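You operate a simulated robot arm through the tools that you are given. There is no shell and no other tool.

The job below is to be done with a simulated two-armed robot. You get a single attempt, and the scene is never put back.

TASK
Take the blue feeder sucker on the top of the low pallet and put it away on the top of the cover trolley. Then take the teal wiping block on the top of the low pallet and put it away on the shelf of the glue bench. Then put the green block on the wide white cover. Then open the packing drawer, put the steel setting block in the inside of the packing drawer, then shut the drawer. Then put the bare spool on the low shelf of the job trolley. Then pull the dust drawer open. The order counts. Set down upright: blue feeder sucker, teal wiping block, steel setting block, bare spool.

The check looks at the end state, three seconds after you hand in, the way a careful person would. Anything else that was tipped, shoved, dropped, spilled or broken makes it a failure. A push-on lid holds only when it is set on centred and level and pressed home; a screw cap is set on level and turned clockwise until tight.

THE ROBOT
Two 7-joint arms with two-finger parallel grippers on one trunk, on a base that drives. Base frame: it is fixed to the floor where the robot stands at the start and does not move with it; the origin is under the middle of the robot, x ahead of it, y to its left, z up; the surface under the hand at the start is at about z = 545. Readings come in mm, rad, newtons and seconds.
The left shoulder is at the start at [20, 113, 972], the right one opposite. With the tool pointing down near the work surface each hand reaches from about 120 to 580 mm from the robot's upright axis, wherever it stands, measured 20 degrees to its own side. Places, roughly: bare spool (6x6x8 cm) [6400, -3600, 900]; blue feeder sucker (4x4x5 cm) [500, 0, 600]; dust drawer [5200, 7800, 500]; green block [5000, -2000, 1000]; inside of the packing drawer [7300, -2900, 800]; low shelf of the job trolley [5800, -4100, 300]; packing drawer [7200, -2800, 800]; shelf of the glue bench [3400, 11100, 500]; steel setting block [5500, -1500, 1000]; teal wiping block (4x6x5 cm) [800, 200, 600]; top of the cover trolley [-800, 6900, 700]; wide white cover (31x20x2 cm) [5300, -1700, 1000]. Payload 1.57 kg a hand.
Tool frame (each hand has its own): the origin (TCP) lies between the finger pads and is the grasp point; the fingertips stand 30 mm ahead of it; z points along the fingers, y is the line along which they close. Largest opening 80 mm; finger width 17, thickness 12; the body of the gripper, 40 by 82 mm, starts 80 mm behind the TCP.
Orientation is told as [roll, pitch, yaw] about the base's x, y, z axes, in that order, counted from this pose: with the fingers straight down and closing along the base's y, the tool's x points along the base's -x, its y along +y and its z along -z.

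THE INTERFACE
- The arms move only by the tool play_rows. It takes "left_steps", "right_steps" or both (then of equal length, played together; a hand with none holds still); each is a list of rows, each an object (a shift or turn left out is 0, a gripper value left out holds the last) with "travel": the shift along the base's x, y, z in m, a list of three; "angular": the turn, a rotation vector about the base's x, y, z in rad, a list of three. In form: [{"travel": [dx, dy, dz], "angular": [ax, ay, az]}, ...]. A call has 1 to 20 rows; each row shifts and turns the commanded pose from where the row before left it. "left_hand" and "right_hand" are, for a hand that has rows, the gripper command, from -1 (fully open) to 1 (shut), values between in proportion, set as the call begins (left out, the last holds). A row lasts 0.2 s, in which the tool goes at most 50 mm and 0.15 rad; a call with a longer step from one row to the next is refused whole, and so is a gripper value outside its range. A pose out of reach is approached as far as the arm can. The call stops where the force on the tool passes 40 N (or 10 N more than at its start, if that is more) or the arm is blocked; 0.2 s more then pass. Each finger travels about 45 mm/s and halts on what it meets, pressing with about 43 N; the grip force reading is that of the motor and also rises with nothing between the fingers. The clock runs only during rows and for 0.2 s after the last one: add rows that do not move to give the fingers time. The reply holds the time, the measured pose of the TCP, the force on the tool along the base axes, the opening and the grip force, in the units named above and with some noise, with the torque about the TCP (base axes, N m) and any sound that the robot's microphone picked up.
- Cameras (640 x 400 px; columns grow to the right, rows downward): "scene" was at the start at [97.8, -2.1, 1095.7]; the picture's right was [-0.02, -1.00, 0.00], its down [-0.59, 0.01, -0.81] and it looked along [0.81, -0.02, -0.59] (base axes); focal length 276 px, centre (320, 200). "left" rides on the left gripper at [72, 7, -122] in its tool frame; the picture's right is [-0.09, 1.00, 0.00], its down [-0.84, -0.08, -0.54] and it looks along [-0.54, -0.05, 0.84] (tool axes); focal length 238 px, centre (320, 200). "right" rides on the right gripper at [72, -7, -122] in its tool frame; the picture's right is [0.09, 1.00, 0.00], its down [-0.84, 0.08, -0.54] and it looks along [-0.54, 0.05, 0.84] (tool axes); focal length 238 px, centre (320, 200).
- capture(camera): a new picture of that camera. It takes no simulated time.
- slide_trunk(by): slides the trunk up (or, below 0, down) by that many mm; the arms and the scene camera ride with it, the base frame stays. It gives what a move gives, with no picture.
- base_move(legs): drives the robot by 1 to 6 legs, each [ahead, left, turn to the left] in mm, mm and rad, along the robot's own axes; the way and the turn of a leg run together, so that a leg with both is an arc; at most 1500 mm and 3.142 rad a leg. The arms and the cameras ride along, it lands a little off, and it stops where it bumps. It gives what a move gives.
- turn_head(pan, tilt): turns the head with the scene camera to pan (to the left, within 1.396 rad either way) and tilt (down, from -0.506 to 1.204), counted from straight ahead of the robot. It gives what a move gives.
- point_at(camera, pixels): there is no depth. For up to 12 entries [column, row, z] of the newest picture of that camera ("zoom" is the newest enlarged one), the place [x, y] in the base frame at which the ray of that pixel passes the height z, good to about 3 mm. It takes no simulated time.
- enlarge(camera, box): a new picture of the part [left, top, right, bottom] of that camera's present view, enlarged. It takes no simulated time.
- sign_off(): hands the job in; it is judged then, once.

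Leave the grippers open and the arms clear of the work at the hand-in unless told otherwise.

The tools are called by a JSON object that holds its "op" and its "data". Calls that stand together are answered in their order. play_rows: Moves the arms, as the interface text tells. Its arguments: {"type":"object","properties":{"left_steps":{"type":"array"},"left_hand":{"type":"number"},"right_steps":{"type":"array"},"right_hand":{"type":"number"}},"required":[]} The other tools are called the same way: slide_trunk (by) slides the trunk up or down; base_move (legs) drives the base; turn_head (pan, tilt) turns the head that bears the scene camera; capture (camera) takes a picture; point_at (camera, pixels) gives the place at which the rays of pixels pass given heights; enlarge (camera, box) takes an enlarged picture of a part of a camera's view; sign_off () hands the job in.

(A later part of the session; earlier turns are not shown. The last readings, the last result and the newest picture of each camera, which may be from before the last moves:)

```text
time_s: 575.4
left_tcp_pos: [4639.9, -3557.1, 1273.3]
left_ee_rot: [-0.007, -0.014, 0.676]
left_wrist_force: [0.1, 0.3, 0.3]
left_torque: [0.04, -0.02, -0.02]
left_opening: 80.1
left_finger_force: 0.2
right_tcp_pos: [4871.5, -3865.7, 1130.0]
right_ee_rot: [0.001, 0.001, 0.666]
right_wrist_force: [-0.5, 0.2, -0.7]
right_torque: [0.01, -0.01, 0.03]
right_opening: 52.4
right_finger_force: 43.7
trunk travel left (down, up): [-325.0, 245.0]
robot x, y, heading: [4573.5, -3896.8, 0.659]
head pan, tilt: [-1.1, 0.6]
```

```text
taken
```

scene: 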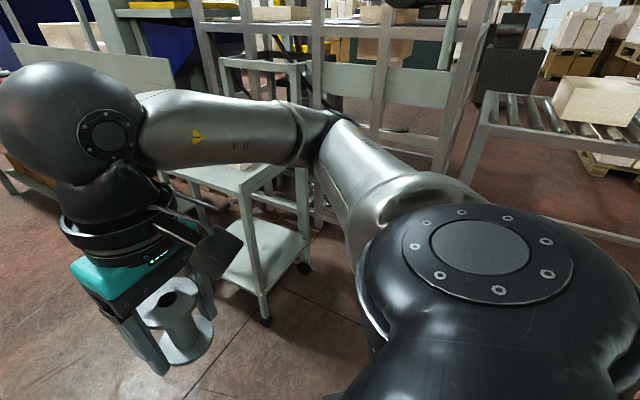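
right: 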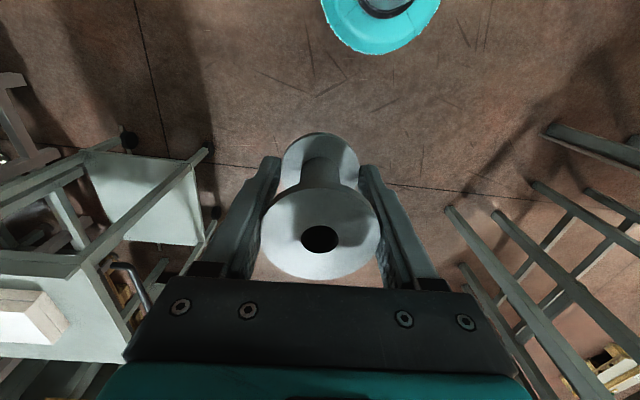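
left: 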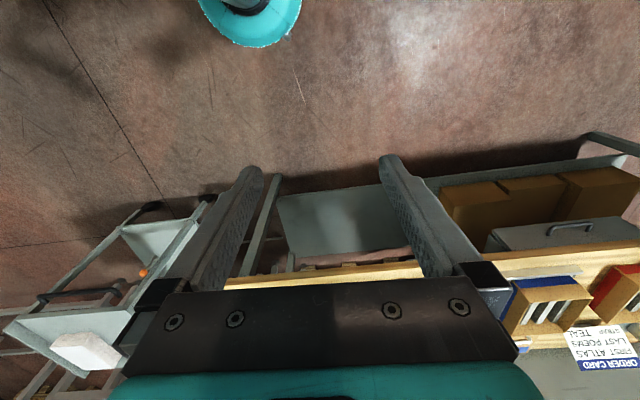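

The space right of the trolley is clear up to q≈7140. I'll square up to heading 0.606 and slide 750 mm to the right.

{"op": "base_move", "data": {"legs": [[0, 0, -0.051], [0, -751, 0]]}}

{"op": "turn_head", "data": {"pan": -0.1, "tilt": 0.7}}

{"op": "capture", "data": {"camera": "scene"}}

{"op": "capture", "data": {"camera": "right"}}

```text
time_s: 579.9
left_tcp_pos: [5090.5, -4181.4, 1273.1]
left_ee_rot: [-0.006, -0.015, 0.648]
left_wrist_force: [0.5, 0.3, 0.2]
left_torque: [0.01, 0.0, -0.01]
left_opening: 79.8
left_finger_force: 0.1
right_tcp_pos: [5313.4, -4496.9, 1129.6]
right_ee_rot: [0.002, 0.001, 0.636]
right_wrist_force: [0.0, -0.6, -0.4]
right_torque: [0.01, -0.02, 0.03]
right_opening: 52.6
right_finger_force: 43.0
trunk travel left (down, up): [-325.0, 245.0]
robot x, y, heading: [5021.5, -4516.4, 0.627]
head pan, tilt: [-1.1, 0.6]
```

```text
time_s: 581.2
left_tcp_pos: [5090.1, -4180.3, 1272.7]
left_ee_rot: [-0.006, -0.013, 0.647]
left_wrist_force: [-0.1, 0.0, -0.4]
left_torque: [-0.03, -0.02, -0.03]
left_opening: 79.9
left_finger_force: 0.1
right_tcp_pos: [5313.0, -4495.7, 1131.7]
right_ee_rot: [0.001, 0.0, 0.637]
right_wrist_force: [1.4, -0.1, -0.7]
right_torque: [0.0, -0.01, -0.05]
right_opening: 52.6
right_finger_force: 43.3
trunk travel left (down, up): [-325.0, 245.0]
robot x, y, heading: [5015.3, -4518.6, 0.627]
head pan, tilt: [-0.099, 0.7]
```

```text
taken
```

scene: 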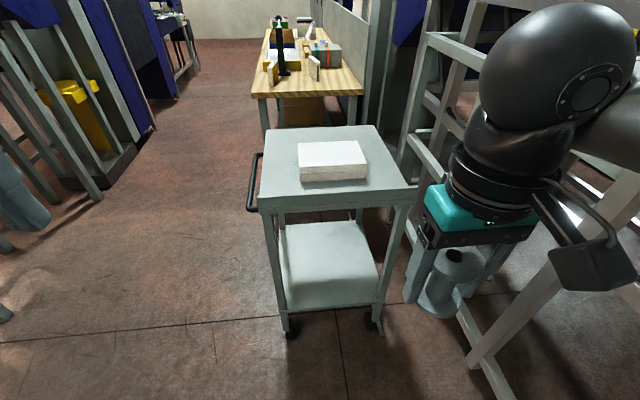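

```text
taken
```

right: 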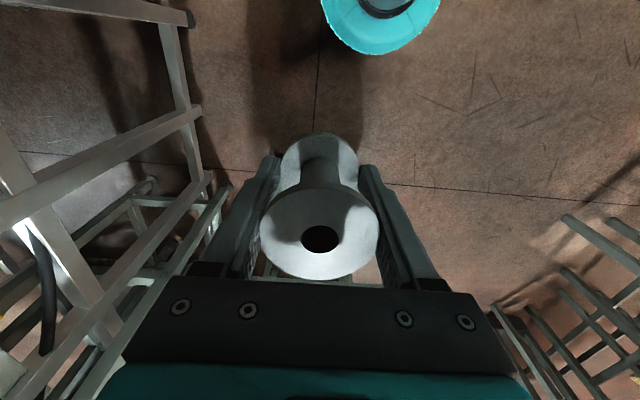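

The trolley's right side is in front of me. I'll measure the low shelf's near edge, the top's near edge, and the frame leg on my right at (475,362).

{"op": "point_at", "data": {"camera": "scene", "pixels": [[291, 336, 0], [374, 326, 0], [288, 309, 300], [380, 299, 300], [282, 226, 300], [365, 222, 300], [260, 200, 880], [418, 188, 880], [475, 365, 0], [500, 398, 0], [440, 290, 0]]}}

{"op": "point_at", "data": {"camera": "right", "pixels": [[190, 18, 0], [200, 110, 0], [205, 180, 0], [200, 110, 500]]}}

```text
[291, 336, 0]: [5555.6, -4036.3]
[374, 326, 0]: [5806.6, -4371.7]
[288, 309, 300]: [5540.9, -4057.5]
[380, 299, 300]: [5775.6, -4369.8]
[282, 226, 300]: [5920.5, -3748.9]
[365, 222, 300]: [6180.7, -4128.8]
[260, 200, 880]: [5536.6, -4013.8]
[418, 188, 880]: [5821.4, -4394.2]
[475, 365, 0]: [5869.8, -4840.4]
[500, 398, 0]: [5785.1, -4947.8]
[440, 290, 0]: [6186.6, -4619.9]
```

```text
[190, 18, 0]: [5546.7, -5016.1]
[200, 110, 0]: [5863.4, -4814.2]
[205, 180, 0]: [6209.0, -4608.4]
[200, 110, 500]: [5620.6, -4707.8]
```

The low shelf's near edge is about 697 mm ahead, and laterally the shelf runs from -325 to +66, so the right hand at about -140 suits. I'll drive 360 mm ahead and then lower the trunk fully.

{"op": "base_move", "data": {"legs": [[360, 0, -0.02]]}}

{"op": "slide_trunk", "data": {"by": -325}}

{"op": "turn_head", "data": {"pan": -0.3, "tilt": 0.85}}

{"op": "capture", "data": {"camera": "scene"}}

{"op": "capture", "data": {"camera": "right"}}

```text
time_s: 583.5
left_tcp_pos: [5394.2, -3974.8, 1272.3]
left_ee_rot: [-0.009, -0.014, 0.625]
left_wrist_force: [-0.5, 0.6, -1.1]
left_torque: [-0.01, 0.01, 0.04]
left_opening: 80.0
left_finger_force: 0.0
right_tcp_pos: [5608.6, -4294.7, 1131.9]
right_ee_rot: [0.002, 0.002, 0.614]
right_wrist_force: [0.3, -0.7, 0.1]
right_torque: [-0.02, -0.01, 0.0]
right_opening: 52.4
right_finger_force: 43.0
trunk travel left (down, up): [-325.0, 245.0]
robot x, y, heading: [5313.6, -4309.4, 0.601]
head pan, tilt: [-0.099, 0.7]
```

```text
time_s: 586.7
left_tcp_pos: [5393.6, -3973.3, 947.8]
left_ee_rot: [-0.007, -0.014, 0.624]
left_wrist_force: [0.1, 0.7, 0.1]
left_torque: [-0.02, -0.01, 0.0]
left_opening: 80.2
left_finger_force: 0.0
right_tcp_pos: [5608.4, -4296.4, 806.2]
right_ee_rot: [0.002, -0.001, 0.614]
right_wrist_force: [-0.5, 0.2, -0.5]
right_torque: [0.0, 0.0, 0.0]
right_opening: 52.6
right_finger_force: 43.2
trunk travel left (down, up): [0.0, 570.0]
robot x, y, heading: [5312.4, -4309.3, 0.605]
head pan, tilt: [-0.099, 0.7]
```

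```text
time_s: 587.5
left_tcp_pos: [5392.6, -3973.8, 947.3]
left_ee_rot: [-0.007, -0.013, 0.625]
left_wrist_force: [-0.7, -0.6, -0.6]
left_torque: [0.01, 0.01, 0.02]
left_opening: 79.9
left_finger_force: 0.2
right_tcp_pos: [5609.0, -4293.9, 805.7]
right_ee_rot: [0.001, 0.001, 0.613]
right_wrist_force: [-0.6, 0.2, -0.1]
right_torque: [0.01, 0.03, 0.01]
right_opening: 52.5
right_finger_force: 43.1
trunk travel left (down, up): [0.0, 570.0]
robot x, y, heading: [5313.6, -4310.8, 0.608]
head pan, tilt: [-0.3, 0.85]
```

```text
taken
```

scene: 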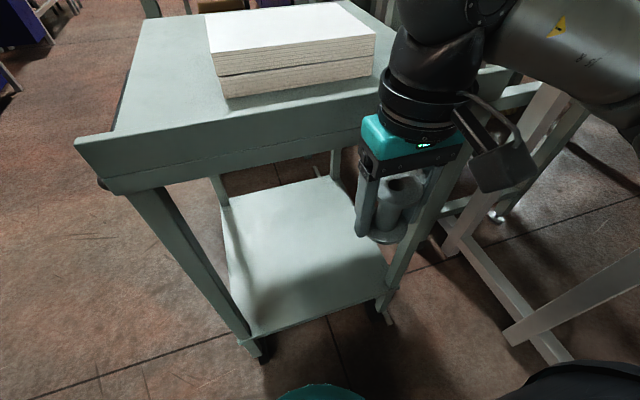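

```text
taken
```

right: 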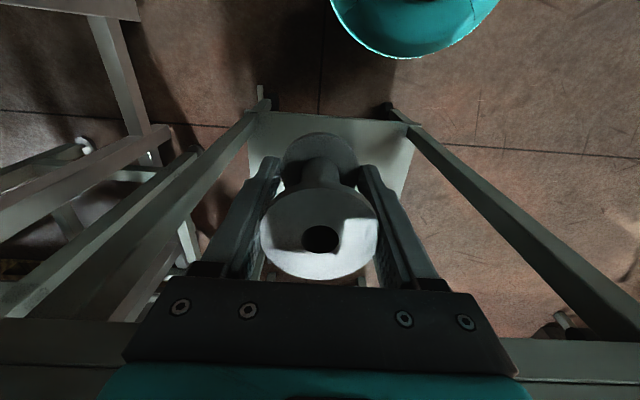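

I'll triangulate the low shelf's near corners: right camera (258,114)/(411,123), scene (388,290)/(251,336).

{"op": "point_at", "data": {"camera": "right", "pixels": [[411, 123, 260], [411, 123, 290], [411, 123, 320], [258, 113, 260], [258, 113, 290], [258, 113, 320]]}}

{"op": "point_at", "data": {"camera": "scene", "pixels": [[251, 336, 260], [251, 336, 290], [251, 336, 320], [388, 292, 260], [388, 292, 290], [388, 292, 320], [112, 192, 850], [75, 140, 900]]}}

{"op": "enlarge", "data": {"camera": "right", "box": [230, 80, 438, 210]}}

{"op": "enlarge", "data": {"camera": "scene", "box": [210, 180, 434, 340]}}

```text
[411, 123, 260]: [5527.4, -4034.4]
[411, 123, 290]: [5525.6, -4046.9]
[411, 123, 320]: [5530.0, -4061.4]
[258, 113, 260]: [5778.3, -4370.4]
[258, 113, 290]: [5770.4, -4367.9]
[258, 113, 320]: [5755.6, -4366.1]
```

```text
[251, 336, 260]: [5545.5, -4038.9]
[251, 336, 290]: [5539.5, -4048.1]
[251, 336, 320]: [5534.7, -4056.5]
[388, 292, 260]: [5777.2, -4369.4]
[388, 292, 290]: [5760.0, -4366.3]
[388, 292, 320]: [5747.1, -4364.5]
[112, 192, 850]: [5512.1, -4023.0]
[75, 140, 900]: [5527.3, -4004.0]
```

```text
3.08 times, centred on (334, 145) of right
```

zoom: 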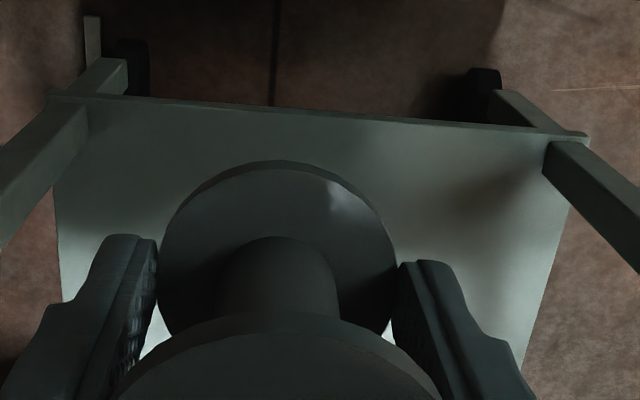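

```text
2.50 times, centred on (322, 260) of scene
```

zoom: 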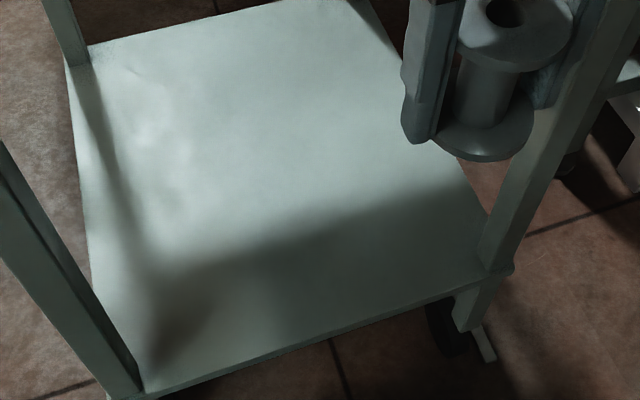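

The low shelf is at z≈290 with its near edge 336 mm ahead. I'll pull the hand back 45 mm, move the base 50 mm closer, then lower the arm outside the trolley.

{"op": "play_rows", "data": {"right_steps": [{"travel": [-0.0185, -0.0128, 0]}, {"travel": [-0.0185, -0.0128, 0]}, {}]}}

{"op": "base_move", "data": {"legs": [[50, 0, 0]]}}

{"op": "play_rows", "data": {"right_steps": [{"travel": [0, 0, -0.04]}, {"travel": [0, 0, -0.045]}, {"travel": [0, 0, -0.045]}, {"travel": [0, 0, -0.045]}, {"travel": [0, 0, -0.045]}, {"travel": [0, 0, -0.045]}, {"travel": [0, 0, -0.045]}, {"travel": [0, 0, -0.045]}, {}]}}

{"op": "capture", "data": {"camera": "scene"}}

{"op": "capture", "data": {"camera": "right"}}

```text
time_s: 588.3
left_tcp_pos: [5393.4, -3973.5, 946.8]
left_ee_rot: [-0.008, -0.015, 0.627]
left_wrist_force: [-0.4, 0.3, -0.2]
left_torque: [-0.03, 0.01, 0.01]
left_opening: 79.7
left_finger_force: 0.1
right_tcp_pos: [5594.5, -4304.2, 810.9]
right_ee_rot: [0.003, 0.002, 0.614]
right_wrist_force: [0.5, -1.1, -1.2]
right_torque: [-0.02, 0.02, 0.0]
right_opening: 52.5
right_finger_force: 42.8
right hand out of reach, approached as far as the arm can: row 1, 2
trunk travel left (down, up): [0.0, 570.0]
robot x, y, heading: [5316.7, -4302.8, 0.605]
head pan, tilt: [-0.3, 0.85]
```

```text
time_s: 589.2
left_tcp_pos: [5432.9, -3946.5, 949.0]
left_ee_rot: [-0.005, -0.016, 0.627]
left_wrist_force: [-0.2, -0.1, -0.3]
left_torque: [-0.01, 0.0, -0.01]
left_opening: 79.9
left_finger_force: 0.1
right_tcp_pos: [5634.1, -4274.9, 812.6]
right_ee_rot: [0.003, 0.001, 0.616]
right_wrist_force: [0.3, -0.9, 0.4]
right_torque: [0.02, -0.01, 0.03]
right_opening: 52.3
right_finger_force: 42.7
trunk travel left (down, up): [0.0, 570.0]
robot x, y, heading: [5353.7, -4283.7, 0.602]
head pan, tilt: [-0.3, 0.85]
```

```text
time_s: 591.2
left_tcp_pos: [5433.4, -3947.1, 947.7]
left_ee_rot: [-0.007, -0.014, 0.627]
left_wrist_force: [-0.4, 0.9, 0.8]
left_torque: [0.04, 0.03, -0.01]
left_opening: 80.2
left_finger_force: 0.1
right_tcp_pos: [5640.3, -4265.0, 462.8]
right_ee_rot: [0.002, 0.002, 0.617]
right_wrist_force: [1.2, 0.2, -0.9]
right_torque: [0.02, -0.02, 0.02]
right_opening: 52.3
right_finger_force: 42.9
right hand out of reach, approached as far as the arm can: row 1
trunk travel left (down, up): [0.0, 570.0]
robot x, y, heading: [5352.2, -4281.1, 0.608]
head pan, tilt: [-0.3, 0.85]
```

```text
taken
```

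scene: 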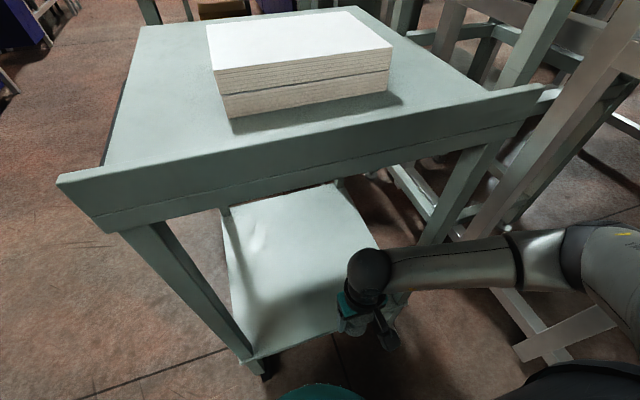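

```text
taken
```

right: 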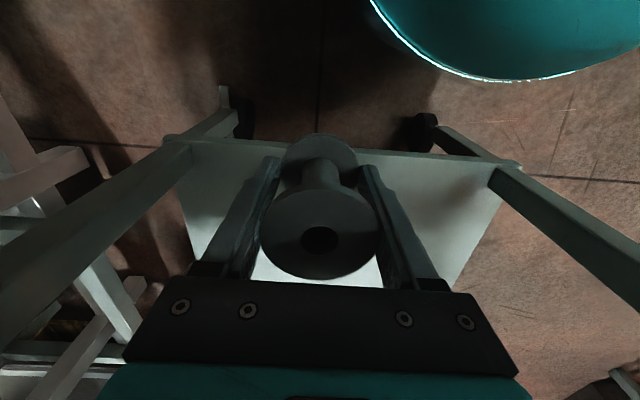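

The hand is down in front of the trolley's side. I'll lower another 95 mm, then move in over the low shelf.

{"op": "play_rows", "data": {"right_steps": [{"travel": [0, 0, -0.035]}, {"travel": [0, 0, -0.035]}, {"travel": [0, 0, -0.025]}, {}]}}

{"op": "capture", "data": {"camera": "right"}}

{"op": "capture", "data": {"camera": "scene"}}

```text
time_s: 592.2
left_tcp_pos: [5433.0, -3946.8, 948.1]
left_ee_rot: [-0.007, -0.013, 0.628]
left_wrist_force: [0.3, 0.5, 1.1]
left_torque: [0.01, -0.02, 0.02]
left_opening: 80.0
left_finger_force: 0.1
right_tcp_pos: [5642.6, -4267.3, 365.3]
right_ee_rot: [0.002, 0.0, 0.616]
right_wrist_force: [-0.2, -0.3, -0.2]
right_torque: [0.01, 0.0, 0.01]
right_opening: 52.5
right_finger_force: 43.2
trunk travel left (down, up): [0.0, 570.0]
robot x, y, heading: [5351.8, -4277.3, 0.602]
head pan, tilt: [-0.3, 0.85]
```

```text
taken
```

right: 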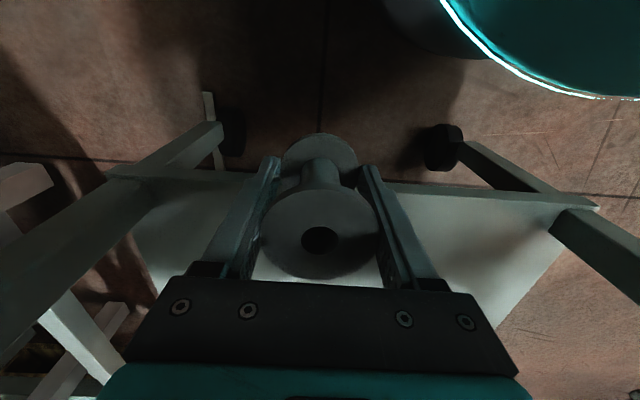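

```text
taken
```

scene: 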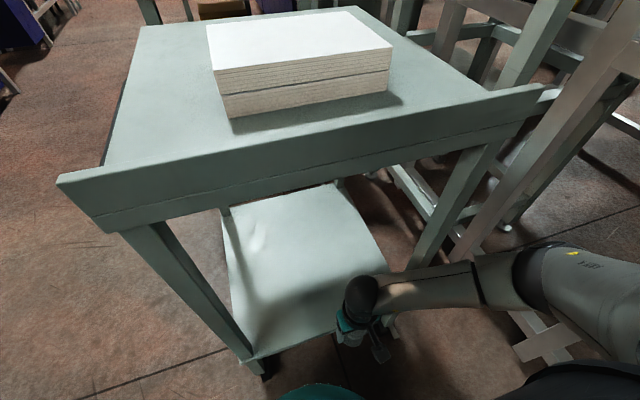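

I'll refine the shelf height with the near-left corner: right camera (597,208), scene (250,358).

{"op": "point_at", "data": {"camera": "right", "pixels": [[597, 208, 270], [597, 208, 290], [597, 208, 310], [420, 192, 290], [220, 178, 290], [420, 192, 270]]}}

{"op": "enlarge", "data": {"camera": "scene", "box": [200, 300, 360, 400]}}

{"op": "point_at", "data": {"camera": "scene", "pixels": [[250, 358, 270], [250, 358, 290], [250, 358, 310], [310, 338, 290]]}}

```text
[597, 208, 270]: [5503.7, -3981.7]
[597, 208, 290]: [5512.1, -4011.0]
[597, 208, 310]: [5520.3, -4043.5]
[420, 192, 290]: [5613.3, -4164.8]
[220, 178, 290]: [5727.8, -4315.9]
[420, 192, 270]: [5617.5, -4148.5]
```

```text
4.00 times, centred on (280, 350) of scene
```

zoom: 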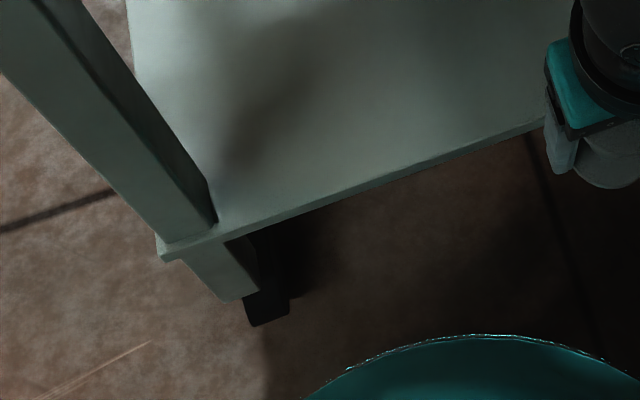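

```text
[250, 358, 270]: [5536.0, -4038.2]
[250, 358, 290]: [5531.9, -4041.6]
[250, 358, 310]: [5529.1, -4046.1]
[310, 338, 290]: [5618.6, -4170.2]
```

The actual corner in the scene view is at (239,359.5). I'll query it.

{"op": "point_at", "data": {"camera": "scene", "pixels": [[239, 359.5, 280], [239, 359.5, 300], [239, 359.5, 320], [320, 336, 300]]}}

{"op": "enlarge", "data": {"camera": "right", "box": [460, 130, 640, 250]}}

```text
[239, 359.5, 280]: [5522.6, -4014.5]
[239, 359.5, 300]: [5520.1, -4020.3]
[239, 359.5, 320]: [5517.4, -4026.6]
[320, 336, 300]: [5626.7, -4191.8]
```

```text
3.33 times, centred on (550, 190) of right
```

zoom: 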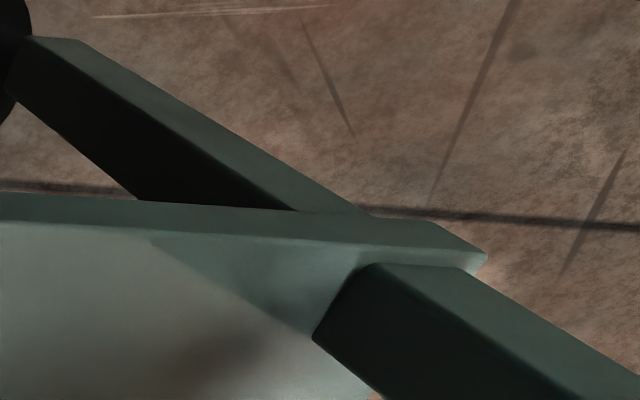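

The shelf is at z≈295 with its near edge about 282 mm ahead. I'll move the spool 115 mm in over the shelf at the current height.

{"op": "play_rows", "data": {"right_steps": [{"travel": [0.0237, 0.0164, 0]}, {"travel": [0.0237, 0.0164, 0]}, {"travel": [0.0237, 0.0164, 0]}, {"travel": [0.0237, 0.0164, 0]}, {}]}}

{"op": "capture", "data": {"camera": "right"}}

{"op": "capture", "data": {"camera": "scene"}}

```text
time_s: 593.4
left_tcp_pos: [5432.5, -3947.4, 947.5]
left_ee_rot: [-0.007, -0.015, 0.627]
left_wrist_force: [-0.4, -0.3, -0.3]
left_torque: [0.01, 0.0, -0.01]
left_opening: 80.0
left_finger_force: 0.0
right_tcp_pos: [5738.3, -4205.3, 362.6]
right_ee_rot: [0.002, 0.001, 0.616]
right_wrist_force: [0.5, 0.3, 0.5]
right_torque: [0.01, 0.0, 0.0]
right_opening: 52.1
right_finger_force: 43.6
trunk travel left (down, up): [0.0, 570.0]
robot x, y, heading: [5351.0, -4278.7, 0.603]
head pan, tilt: [-0.3, 0.85]
```

```text
taken
```

right: 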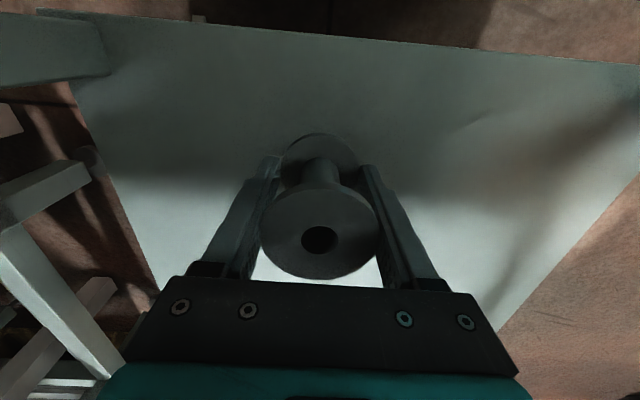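

```text
taken
```

scene: 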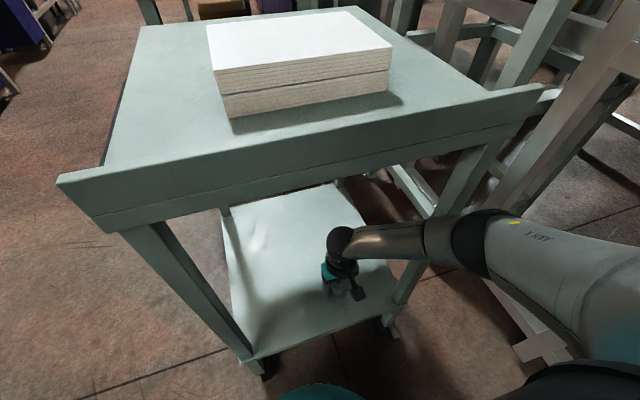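

The spool is over the shelf. I'll verify the shelf's near edge against the hand, then lower.

{"op": "point_at", "data": {"camera": "right", "pixels": [[320, 38, 295], [150, 22, 295], [70, 90, 295], [150, 260, 295]]}}

{"op": "play_rows", "data": {"right_steps": [{"travel": [0, 0, -0.01]}, {"travel": [0, 0, -0.01]}, {}]}}

```text
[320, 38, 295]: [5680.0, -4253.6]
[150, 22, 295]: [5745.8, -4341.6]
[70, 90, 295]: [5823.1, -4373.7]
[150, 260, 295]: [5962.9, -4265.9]
```

```text
time_s: 594.2
left_tcp_pos: [5431.6, -3947.4, 947.8]
left_ee_rot: [-0.008, -0.015, 0.627]
left_wrist_force: [1.0, 0.1, 0.7]
left_torque: [-0.01, -0.02, -0.04]
left_opening: 79.9
left_finger_force: 0.0
right_tcp_pos: [5738.6, -4203.7, 343.4]
right_ee_rot: [0.002, 0.002, 0.617]
right_wrist_force: [-0.3, 0.1, -0.2]
right_torque: [0.03, 0.01, -0.02]
right_opening: 52.3
right_finger_force: 42.9
trunk travel left (down, up): [0.0, 570.0]
robot x, y, heading: [5355.2, -4278.4, 0.608]
head pan, tilt: [-0.3, 0.85]
```

The spool is 76 mm inside the edge. I'll lower in small steps.

{"op": "play_rows", "data": {"right_steps": [{"travel": [0, 0, -0.005]}, {"travel": [0, 0, -0.003]}, {}]}}

{"op": "play_rows", "data": {"right_steps": [{"travel": [0, 0, -0.003]}, {}]}}

{"op": "play_rows", "data": {"right_steps": [{"travel": [0, 0, -0.003]}, {}]}}

```text
time_s: 595.0
left_tcp_pos: [5433.0, -3947.3, 947.9]
left_ee_rot: [-0.008, -0.015, 0.626]
left_wrist_force: [0.2, -0.2, -0.4]
left_torque: [0.02, 0.0, 0.03]
left_opening: 80.0
left_finger_force: 0.1
right_tcp_pos: [5738.3, -4203.3, 336.8]
right_ee_rot: [0.001, 0.0, 0.615]
right_wrist_force: [0.4, 0.2, -0.2]
right_torque: [-0.03, 0.01, 0.01]
right_opening: 52.4
right_finger_force: 43.0
trunk travel left (down, up): [0.0, 570.0]
robot x, y, heading: [5351.4, -4284.4, 0.605]
head pan, tilt: [-0.3, 0.85]
```

```text
time_s: 595.6
left_tcp_pos: [5433.3, -3947.6, 948.8]
left_ee_rot: [-0.006, -0.013, 0.626]
left_wrist_force: [-0.5, -0.1, -0.1]
left_torque: [0.01, -0.02, -0.01]
left_opening: 79.7
left_finger_force: 0.0
right_tcp_pos: [5736.6, -4202.3, 333.9]
right_ee_rot: [0.003, 0.002, 0.618]
right_wrist_force: [-1.2, 0.9, -0.2]
right_torque: [0.0, -0.02, -0.01]
right_opening: 52.5
right_finger_force: 43.3
trunk travel left (down, up): [0.0, 570.0]
robot x, y, heading: [5352.4, -4280.9, 0.601]
head pan, tilt: [-0.3, 0.85]
```

```text
time_s: 596.2
left_tcp_pos: [5433.3, -3946.9, 947.7]
left_ee_rot: [-0.007, -0.013, 0.628]
left_wrist_force: [0.1, -0.9, -0.7]
left_torque: [-0.01, 0.03, -0.02]
left_opening: 79.9
left_finger_force: 0.1
right_tcp_pos: [5737.6, -4202.6, 329.5]
right_ee_rot: [0.003, 0.002, 0.617]
right_wrist_force: [-1.0, -0.7, -1.2]
right_torque: [-0.02, 0.0, 0.02]
right_opening: 52.1
right_finger_force: 43.0
trunk travel left (down, up): [0.0, 570.0]
robot x, y, heading: [5352.3, -4278.3, 0.604]
head pan, tilt: [-0.3, 0.85]
```

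I'll continue down.

{"op": "play_rows", "data": {"right_steps": [{"travel": [0, 0, -0.003]}, {}]}}

{"op": "play_rows", "data": {"right_steps": [{"travel": [0, 0, -0.002]}, {}]}}

{"op": "capture", "data": {"camera": "right"}}

```text
time_s: 596.8
left_tcp_pos: [5431.8, -3947.1, 949.1]
left_ee_rot: [-0.008, -0.016, 0.627]
left_wrist_force: [0.1, -0.5, -0.7]
left_torque: [-0.01, -0.03, 0.02]
left_opening: 79.8
left_finger_force: 0.1
right_tcp_pos: [5736.6, -4201.2, 330.2]
right_ee_rot: [0.001, 0.003, 0.611]
right_wrist_force: [-5.2, -3.6, 19.3]
right_torque: [-0.25, -0.25, -0.17]
right_opening: 52.4
right_finger_force: 43.1
trunk travel left (down, up): [0.0, 570.0]
robot x, y, heading: [5354.2, -4280.3, 0.608]
head pan, tilt: [-0.3, 0.85]
stopped in row 2 (right hand): the force on the tool passed its limit at 41 N (the readings are from after the stop); the commanded pose is now the measured one
```

```text
time_s: 597.3
left_tcp_pos: [5431.4, -3947.3, 949.2]
left_ee_rot: [-0.006, -0.015, 0.626]
left_wrist_force: [1.0, -0.1, 0.1]
left_torque: [0.02, -0.01, -0.01]
left_opening: 80.0
left_finger_force: 0.1
right_tcp_pos: [5737.0, -4201.1, 330.6]
right_ee_rot: [-0.001, 0.002, 0.61]
right_wrist_force: [-8.0, -7.0, 23.3]
right_torque: [-0.4, -0.3, -0.23]
right_opening: 52.0
right_finger_force: 43.6
trunk travel left (down, up): [0.0, 570.0]
robot x, y, heading: [5352.2, -4280.5, 0.604]
head pan, tilt: [-0.3, 0.85]
stopped in row 2 (right hand): the force on the tool passed its limit at 41 N (the readings are from after the stop); the commanded pose is now the measured one
```

```text
taken
```

right: 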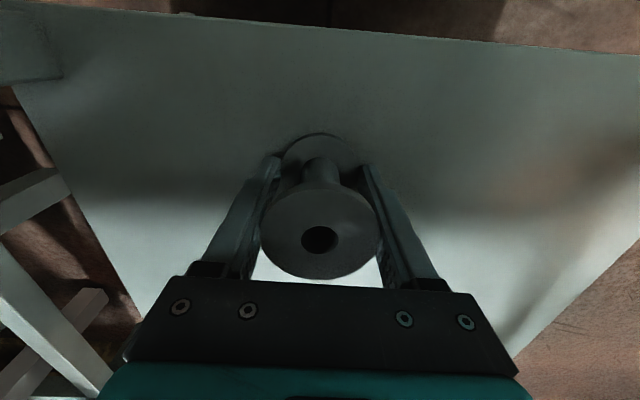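

The spool is firmly on the shelf. I'll ease up 2 mm, then open the hand.

{"op": "play_rows", "data": {"right_steps": [{"travel": [0, 0, 0.0015]}, {}]}}

{"op": "play_rows", "data": {"right_steps": [{}, {}, {}, {}], "right_hand": -1}}

{"op": "capture", "data": {"camera": "right"}}

```text
time_s: 597.9
left_tcp_pos: [5432.5, -3946.7, 947.7]
left_ee_rot: [-0.007, -0.014, 0.625]
left_wrist_force: [-0.1, -0.2, -0.8]
left_torque: [0.01, 0.0, 0.02]
left_opening: 80.1
left_finger_force: 0.2
right_tcp_pos: [5737.9, -4202.5, 330.3]
right_ee_rot: [0.002, 0.005, 0.613]
right_wrist_force: [0.6, -0.2, -0.4]
right_torque: [-0.01, -0.02, 0.0]
right_opening: 52.3
right_finger_force: 43.2
trunk travel left (down, up): [0.0, 570.0]
robot x, y, heading: [5350.4, -4278.4, 0.605]
head pan, tilt: [-0.3, 0.85]
```

```text
time_s: 598.9
left_tcp_pos: [5432.6, -3947.4, 948.0]
left_ee_rot: [-0.007, -0.014, 0.627]
left_wrist_force: [0.7, -0.5, -0.6]
left_torque: [-0.04, -0.01, -0.03]
left_opening: 80.1
left_finger_force: 0.1
right_tcp_pos: [5738.8, -4201.8, 330.1]
right_ee_rot: [0.002, 0.004, 0.611]
right_wrist_force: [0.4, 0.0, 0.5]
right_torque: [0.01, -0.01, -0.01]
right_opening: 80.0
right_finger_force: 0.1
trunk travel left (down, up): [0.0, 570.0]
robot x, y, heading: [5352.4, -4280.9, 0.606]
head pan, tilt: [-0.3, 0.85]
```

```text
taken
```

right: 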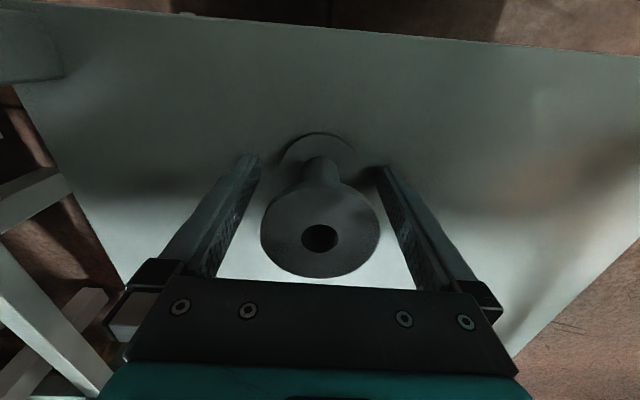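

The spool stands free. I'll raise the hand 95 mm above it, draw back out of the trolley, and check.

{"op": "play_rows", "data": {"right_steps": [{"travel": [0, 0, 0.02]}, {"travel": [0, 0, 0.035]}, {"travel": [0, 0, 0.04]}, {"travel": [-0.0237, -0.0164, 0]}, {"travel": [-0.0237, -0.0164, 0]}, {"travel": [-0.0237, -0.0164, 0]}, {"travel": [-0.0237, -0.0164, 0]}, {}]}}

{"op": "capture", "data": {"camera": "scene"}}

{"op": "capture", "data": {"camera": "right"}}

```text
time_s: 600.7
left_tcp_pos: [5432.1, -3947.9, 948.8]
left_ee_rot: [-0.008, -0.014, 0.627]
left_wrist_force: [0.7, -0.9, -0.6]
left_torque: [0.01, 0.02, 0.0]
left_opening: 80.1
left_finger_force: 0.0
right_tcp_pos: [5644.2, -4266.3, 423.9]
right_ee_rot: [-0.002, 0.001, 0.611]
right_wrist_force: [0.7, -0.7, -0.6]
right_torque: [0.03, -0.05, 0.0]
right_opening: 80.2
right_finger_force: 0.0
trunk travel left (down, up): [0.0, 570.0]
robot x, y, heading: [5351.5, -4284.3, 0.605]
head pan, tilt: [-0.3, 0.85]
```

```text
taken
```

scene: 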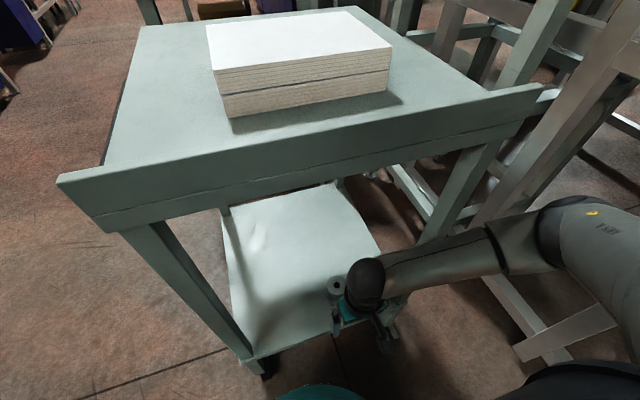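

```text
taken
```

right: 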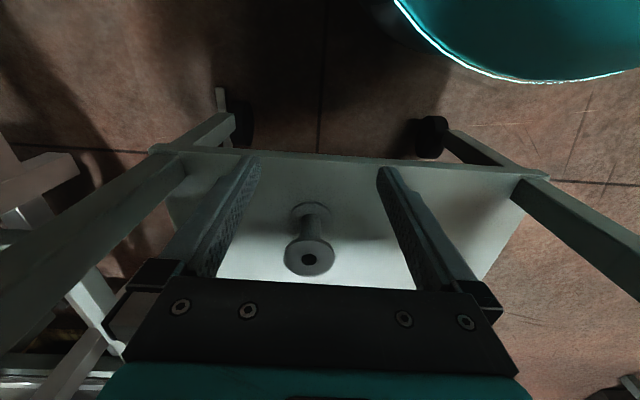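

The spool stands on the low shelf. Now the last item, the dust drawer at (5200,7800). I'll back away, raise the hands and trunk, and head back along the route I know.

{"op": "base_move", "data": {"legs": [[-350, 0, 0]]}}

{"op": "play_rows", "data": {"right_steps": [{"travel": [0, 0, 0.045]}, {"travel": [0, 0, 0.045]}, {"travel": [0, 0, 0.045]}, {"travel": [0, 0, 0.045]}, {"travel": [0, 0, 0.045]}, {"travel": [0, 0, 0.045]}, {"travel": [0, 0, 0.045]}, {"travel": [0, 0, 0.045]}, {}]}}

{"op": "slide_trunk", "data": {"by": 275}}

{"op": "turn_head", "data": {"pan": 0.0, "tilt": 0.6}}

{"op": "capture", "data": {"camera": "scene"}}

{"op": "enlarge", "data": {"camera": "scene", "box": [220, 180, 420, 320]}}

```text
time_s: 602.9
left_tcp_pos: [5156.5, -4138.3, 947.7]
left_ee_rot: [-0.008, -0.013, 0.623]
left_wrist_force: [-0.4, -0.2, 0.2]
left_torque: [-0.02, 0.03, 0.02]
left_opening: 79.8
left_finger_force: 0.0
right_tcp_pos: [5366.0, -4458.4, 425.2]
right_ee_rot: [0.003, 0.003, 0.61]
right_wrist_force: [0.8, -0.5, -0.2]
right_torque: [0.01, -0.05, 0.0]
right_opening: 80.2
right_finger_force: 0.1
trunk travel left (down, up): [0.0, 570.0]
robot x, y, heading: [5074.6, -4471.4, 0.603]
head pan, tilt: [-0.3, 0.85]
```

```text
time_s: 604.9
left_tcp_pos: [5156.0, -4138.2, 948.2]
left_ee_rot: [-0.008, -0.013, 0.624]
left_wrist_force: [-1.2, -0.4, -0.5]
left_torque: [0.02, 0.0, 0.0]
left_opening: 79.9
left_finger_force: 0.0
right_tcp_pos: [5365.6, -4459.6, 787.9]
right_ee_rot: [0.004, 0.002, 0.607]
right_wrist_force: [0.1, -1.1, -0.1]
right_torque: [0.02, 0.01, 0.01]
right_opening: 80.1
right_finger_force: 0.0
trunk travel left (down, up): [0.0, 570.0]
robot x, y, heading: [5075.1, -4471.5, 0.598]
head pan, tilt: [-0.3, 0.85]
```

```text
time_s: 607.7
left_tcp_pos: [5156.0, -4138.2, 1223.4]
left_ee_rot: [-0.007, -0.013, 0.622]
left_wrist_force: [0.2, -0.3, -0.1]
left_torque: [0.01, 0.04, 0.06]
left_opening: 80.2
left_finger_force: 0.0
right_tcp_pos: [5365.3, -4457.3, 1062.0]
right_ee_rot: [0.003, 0.003, 0.609]
right_wrist_force: [0.0, -0.7, 0.1]
right_torque: [0.03, -0.02, -0.02]
right_opening: 80.2
right_finger_force: 0.1
trunk travel left (down, up): [-275.0, 295.0]
robot x, y, heading: [5077.1, -4470.0, 0.599]
head pan, tilt: [-0.3, 0.85]
```

```text
time_s: 608.5
left_tcp_pos: [5156.3, -4137.4, 1222.7]
left_ee_rot: [-0.007, -0.014, 0.622]
left_wrist_force: [-0.4, -1.0, -0.4]
left_torque: [0.01, 0.01, 0.0]
left_opening: 79.9
left_finger_force: 0.0
right_tcp_pos: [5364.8, -4458.4, 1062.8]
right_ee_rot: [0.0, 0.004, 0.61]
right_wrist_force: [0.1, -0.1, -0.4]
right_torque: [0.02, 0.01, 0.03]
right_opening: 80.1
right_finger_force: 0.1
trunk travel left (down, up): [-275.0, 295.0]
robot x, y, heading: [5075.2, -4469.6, 0.595]
head pan, tilt: [0.0, 0.6]
```

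```text
taken
```

scene: 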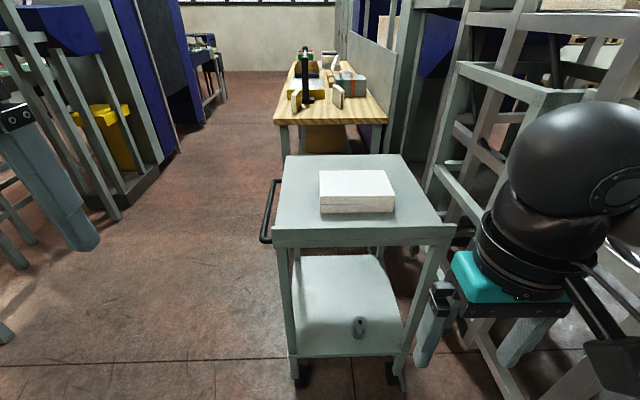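

```text
2.86 times, centred on (320, 250) of scene
```

zoom: 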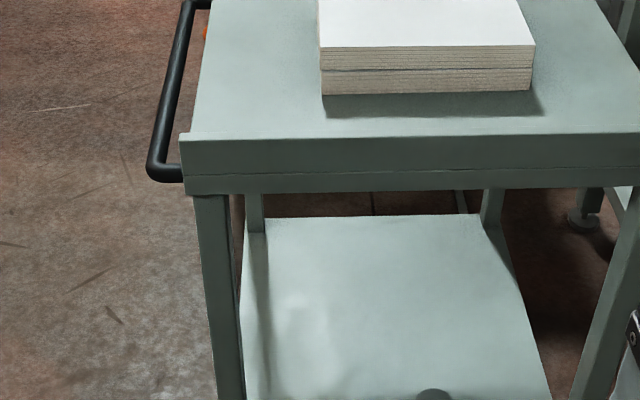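

The spool is upright on the low shelf, and the trolley hasn't moved. I'll return to the lane, turn around, and drive back to the line's end near the wall.

{"op": "base_move", "data": {"legs": [[0, 720, 0], [0, 0, 3.09], [1430, 0, 0], [1430, 0, 0]]}}

{"op": "turn_head", "data": {"pan": -0.4, "tilt": 0.3}}

{"op": "capture", "data": {"camera": "scene"}}

```text
time_s: 633.5
left_tcp_pos: [2360.2, -6037.2, 1222.8]
left_ee_rot: [-0.008, -0.014, -2.436]
left_wrist_force: [0.2, 0.0, -0.5]
left_torque: [-0.03, 0.03, 0.01]
left_opening: 79.9
left_finger_force: 0.1
right_tcp_pos: [2127.2, -5735.7, 1061.2]
right_ee_rot: [0.0, 0.003, -2.449]
right_wrist_force: [0.4, -0.7, 0.3]
right_torque: [0.04, -0.01, 0.0]
right_opening: 80.0
right_finger_force: 0.0
trunk travel left (down, up): [-275.0, 295.0]
robot x, y, heading: [2416.6, -5699.3, -2.46]
head pan, tilt: [0.0, 0.6]
```

```text
time_s: 634.3
left_tcp_pos: [2361.1, -6037.9, 1222.9]
left_ee_rot: [-0.006, -0.015, -2.435]
left_wrist_force: [0.5, -1.1, -0.1]
left_torque: [0.03, 0.0, 0.02]
left_opening: 80.0
left_finger_force: 0.0
right_tcp_pos: [2126.0, -5735.6, 1062.1]
right_ee_rot: [0.001, 0.002, -2.451]
right_wrist_force: [-0.2, 0.2, 0.1]
right_torque: [-0.03, 0.0, 0.02]
right_opening: 79.8
right_finger_force: 0.0
trunk travel left (down, up): [-275.0, 295.0]
robot x, y, heading: [2415.6, -5698.8, -2.459]
head pan, tilt: [-0.4, 0.3]
```

```text
taken
```

scene: 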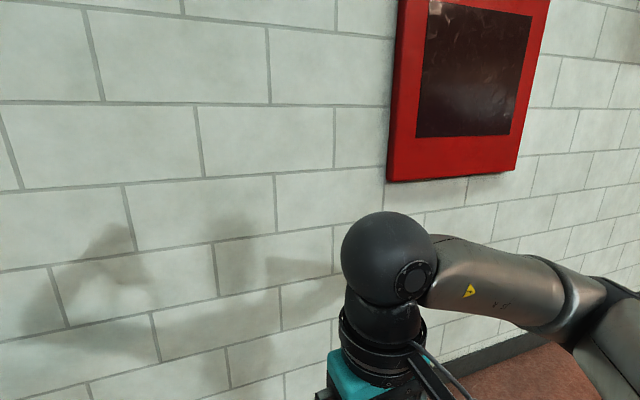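

I'm 0.9 m from the wall, as planned. I'll turn right to run along it and pass the line's end.

{"op": "base_move", "data": {"legs": [[0, 0, -1.612], [1200, 0, 0], [1200, 0, 0]]}}

{"op": "turn_head", "data": {"pan": -0.8, "tilt": 0.3}}

{"op": "capture", "data": {"camera": "scene"}}

```text
time_s: 649.9
left_tcp_pos: [586.8, -3746.9, 1222.5]
left_ee_rot: [-0.01, -0.016, 2.233]
left_wrist_force: [0.6, 0.5, 0.2]
left_torque: [0.0, -0.03, -0.02]
left_opening: 80.0
left_finger_force: 0.1
right_tcp_pos: [899.9, -3525.5, 1062.7]
right_ee_rot: [0.002, 0.004, 2.218]
right_wrist_force: [0.6, -1.3, 0.3]
right_torque: [-0.03, 0.01, -0.03]
right_opening: 79.8
right_finger_force: 0.1
trunk travel left (down, up): [-275.0, 295.0]
robot x, y, heading: [923.5, -3816.0, 2.212]
head pan, tilt: [-0.4, 0.3]
```

```text
time_s: 650.8
left_tcp_pos: [586.4, -3746.8, 1222.8]
left_ee_rot: [-0.006, -0.015, 2.232]
left_wrist_force: [0.1, -0.4, 0.1]
left_torque: [-0.05, -0.02, -0.03]
left_opening: 79.7
left_finger_force: 0.1
right_tcp_pos: [898.8, -3526.9, 1062.6]
right_ee_rot: [0.002, 0.002, 2.217]
right_wrist_force: [0.5, -0.4, -0.1]
right_torque: [0.05, 0.02, -0.01]
right_opening: 80.2
right_finger_force: 0.0
trunk travel left (down, up): [-275.0, 295.0]
robot x, y, heading: [919.3, -3815.0, 2.212]
head pan, tilt: [-0.799, 0.3]
```

```text
taken
```

scene: 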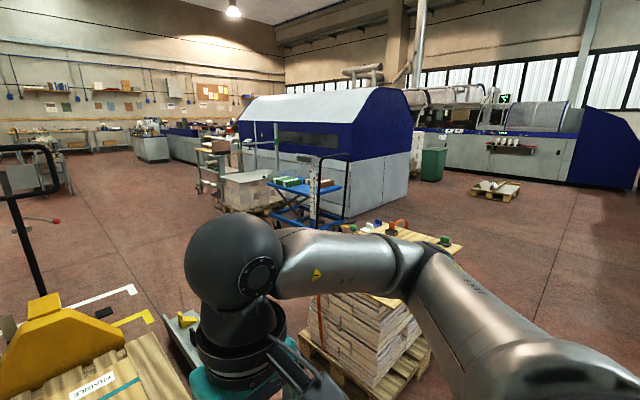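

I'll turn right, go back past the front of the numbered line, and on towards the lane beside the first machine.

{"op": "base_move", "data": {"legs": [[0, 0, -1.571], [1100, 0, 0], [1100, 0, 0], [0, 0, 0.56], [1340, 0, 0], [1340, 0, 0]]}}

{"op": "turn_head", "data": {"pan": 0.3, "tilt": 0.3}}

{"op": "capture", "data": {"camera": "scene"}}

{"op": "turn_head", "data": {"pan": -0.5, "tilt": 0.2}}

{"op": "capture", "data": {"camera": "scene"}}

```text
time_s: 679.8
left_tcp_pos: [3252.0, 496.1, 1224.2]
left_ee_rot: [-0.006, -0.015, 1.289]
left_wrist_force: [0.8, -0.1, -0.8]
left_torque: [0.02, 0.0, 0.02]
left_opening: 79.9
left_finger_force: 0.0
right_tcp_pos: [3614.0, 372.5, 1062.6]
right_ee_rot: [0.001, 0.003, 1.275]
right_wrist_force: [-0.2, -1.0, 0.0]
right_torque: [-0.01, -0.02, 0.01]
right_opening: 79.9
right_finger_force: 0.0
trunk travel left (down, up): [-275.0, 295.0]
robot x, y, heading: [3395.9, 183.9, 1.27]
head pan, tilt: [-0.799, 0.3]
```

```text
time_s: 681.1
left_tcp_pos: [3252.1, 496.2, 1223.2]
left_ee_rot: [-0.007, -0.013, 1.29]
left_wrist_force: [0.5, 0.1, 0.5]
left_torque: [-0.01, 0.01, 0.0]
left_opening: 79.9
left_finger_force: 0.1
right_tcp_pos: [3613.5, 373.0, 1062.8]
right_ee_rot: [0.002, 0.003, 1.275]
right_wrist_force: [0.0, 0.3, 0.0]
right_torque: [-0.02, 0.02, -0.02]
right_opening: 80.2
right_finger_force: 0.0
trunk travel left (down, up): [-275.0, 295.0]
robot x, y, heading: [3394.3, 183.7, 1.268]
head pan, tilt: [0.3, 0.3]
```

```text
taken
```

scene: 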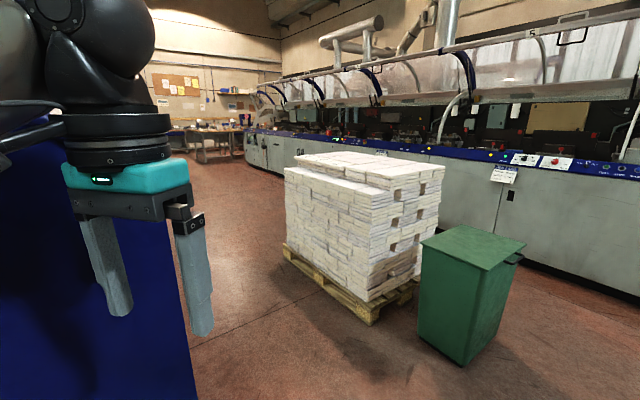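

```text
time_s: 682.3
left_tcp_pos: [3251.5, 496.8, 1222.5]
left_ee_rot: [-0.007, -0.014, 1.29]
left_wrist_force: [0.1, 0.3, 0.1]
left_torque: [0.01, 0.02, 0.01]
left_opening: 80.0
left_finger_force: 0.1
right_tcp_pos: [3613.3, 372.2, 1063.7]
right_ee_rot: [0.002, 0.002, 1.274]
right_wrist_force: [1.1, -0.1, 0.5]
right_torque: [-0.02, 0.01, 0.02]
right_opening: 80.1
right_finger_force: 0.1
trunk travel left (down, up): [-275.0, 295.0]
robot x, y, heading: [3387.9, 184.9, 1.267]
head pan, tilt: [-0.499, 0.201]
```

```text
taken
```

scene: 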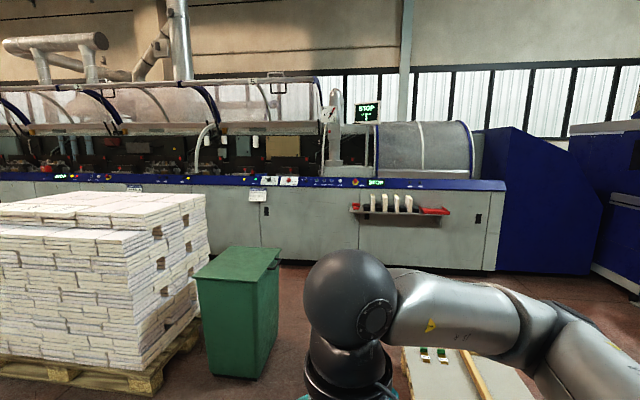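

I'm near the lane's entry; the green bin and the stacked pallet are ahead right. I'll measure before entering.

{"op": "turn_head", "data": {"pan": 0.4, "tilt": 0.45}}

{"op": "capture", "data": {"camera": "scene"}}

{"op": "point_at", "data": {"camera": "scene", "pixels": [[345, 285, 0], [255, 215, 0], [400, 310, 0], [440, 325, 0], [150, 350, 0], [150, 200, 0], [200, 250, 0]]}}

```text
time_s: 683.5
left_tcp_pos: [3250.5, 496.7, 1222.8]
left_ee_rot: [-0.006, -0.014, 1.292]
left_wrist_force: [0.6, -0.2, 0.5]
left_torque: [-0.01, -0.03, -0.05]
left_opening: 80.1
left_finger_force: 0.1
right_tcp_pos: [3613.7, 373.0, 1062.9]
right_ee_rot: [0.001, 0.004, 1.274]
right_wrist_force: [0.9, -0.4, 0.2]
right_torque: [0.0, -0.04, 0.04]
right_opening: 80.1
right_finger_force: 0.0
trunk travel left (down, up): [-275.0, 295.0]
robot x, y, heading: [3398.3, 185.4, 1.267]
head pan, tilt: [0.4, 0.45]
```

```text
taken
```

scene: 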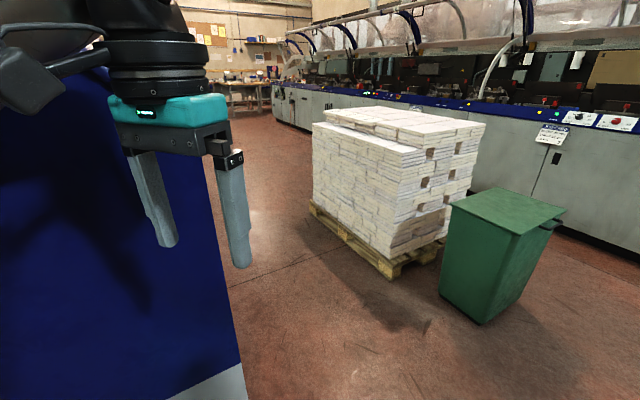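

```text
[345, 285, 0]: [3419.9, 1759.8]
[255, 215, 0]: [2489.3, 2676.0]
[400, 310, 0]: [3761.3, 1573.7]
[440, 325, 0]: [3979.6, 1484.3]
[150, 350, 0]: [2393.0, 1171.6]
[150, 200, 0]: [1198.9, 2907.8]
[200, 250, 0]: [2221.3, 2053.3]
```

I'll drive 905 mm straight ahead to the lane's centre line, turn to its direction (2.228), and check.

{"op": "base_move", "data": {"legs": [[905, -10, 0], [0, 0, 0.961]]}}

{"op": "turn_head", "data": {"pan": 0.0, "tilt": 0.4}}

{"op": "capture", "data": {"camera": "scene"}}

{"op": "point_at", "data": {"camera": "scene", "pixels": [[450, 250, 0], [150, 250, 0], [320, 250, 0]]}}

```text
time_s: 685.4
left_tcp_pos: [3303.8, 602.6, 1251.9]
left_ee_rot: [0.001, -0.109, 1.413]
left_wrist_force: [1.4, -0.1, 0.6]
left_torque: [-0.01, -0.02, -0.03]
left_opening: 80.2
left_finger_force: 0.1
right_tcp_pos: [3677.3, 524.0, 1065.4]
right_ee_rot: [0.028, -0.03, 1.376]
right_wrist_force: [-0.3, -0.1, 0.0]
right_torque: [0.02, -0.02, 0.01]
right_opening: 80.2
right_finger_force: 0.0
trunk travel left (down, up): [-275.0, 295.0]
robot x, y, heading: [3457.8, 346.9, 1.373]
head pan, tilt: [0.4, 0.45]
stopped in leg 1: the robot was blocked; the commanded pose is now the measured one
```

```text
time_s: 686.2
left_tcp_pos: [3303.7, 602.0, 1251.1]
left_ee_rot: [0.003, -0.108, 1.412]
left_wrist_force: [0.0, 0.6, 0.3]
left_torque: [0.02, -0.01, -0.03]
left_opening: 80.0
left_finger_force: 0.0
right_tcp_pos: [3676.7, 523.8, 1065.6]
right_ee_rot: [0.027, -0.033, 1.375]
right_wrist_force: [0.2, -0.3, 0.2]
right_torque: [-0.03, -0.02, 0.01]
right_opening: 79.8
right_finger_force: 0.1
trunk travel left (down, up): [-275.0, 295.0]
robot x, y, heading: [3458.0, 352.3, 1.37]
head pan, tilt: [0.0, 0.4]
```

```text
taken
```

scene: 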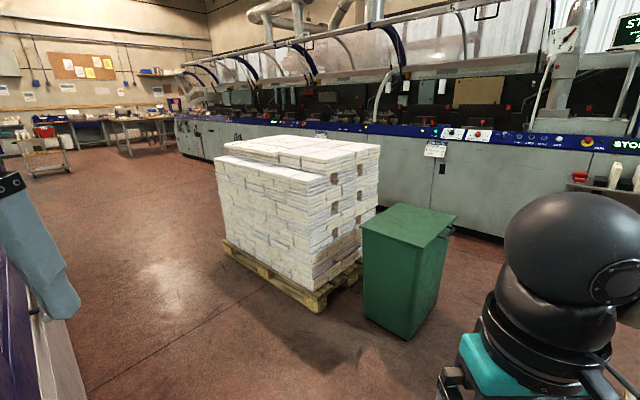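

```text
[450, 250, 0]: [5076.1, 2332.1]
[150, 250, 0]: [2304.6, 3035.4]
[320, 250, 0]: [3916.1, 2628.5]
```

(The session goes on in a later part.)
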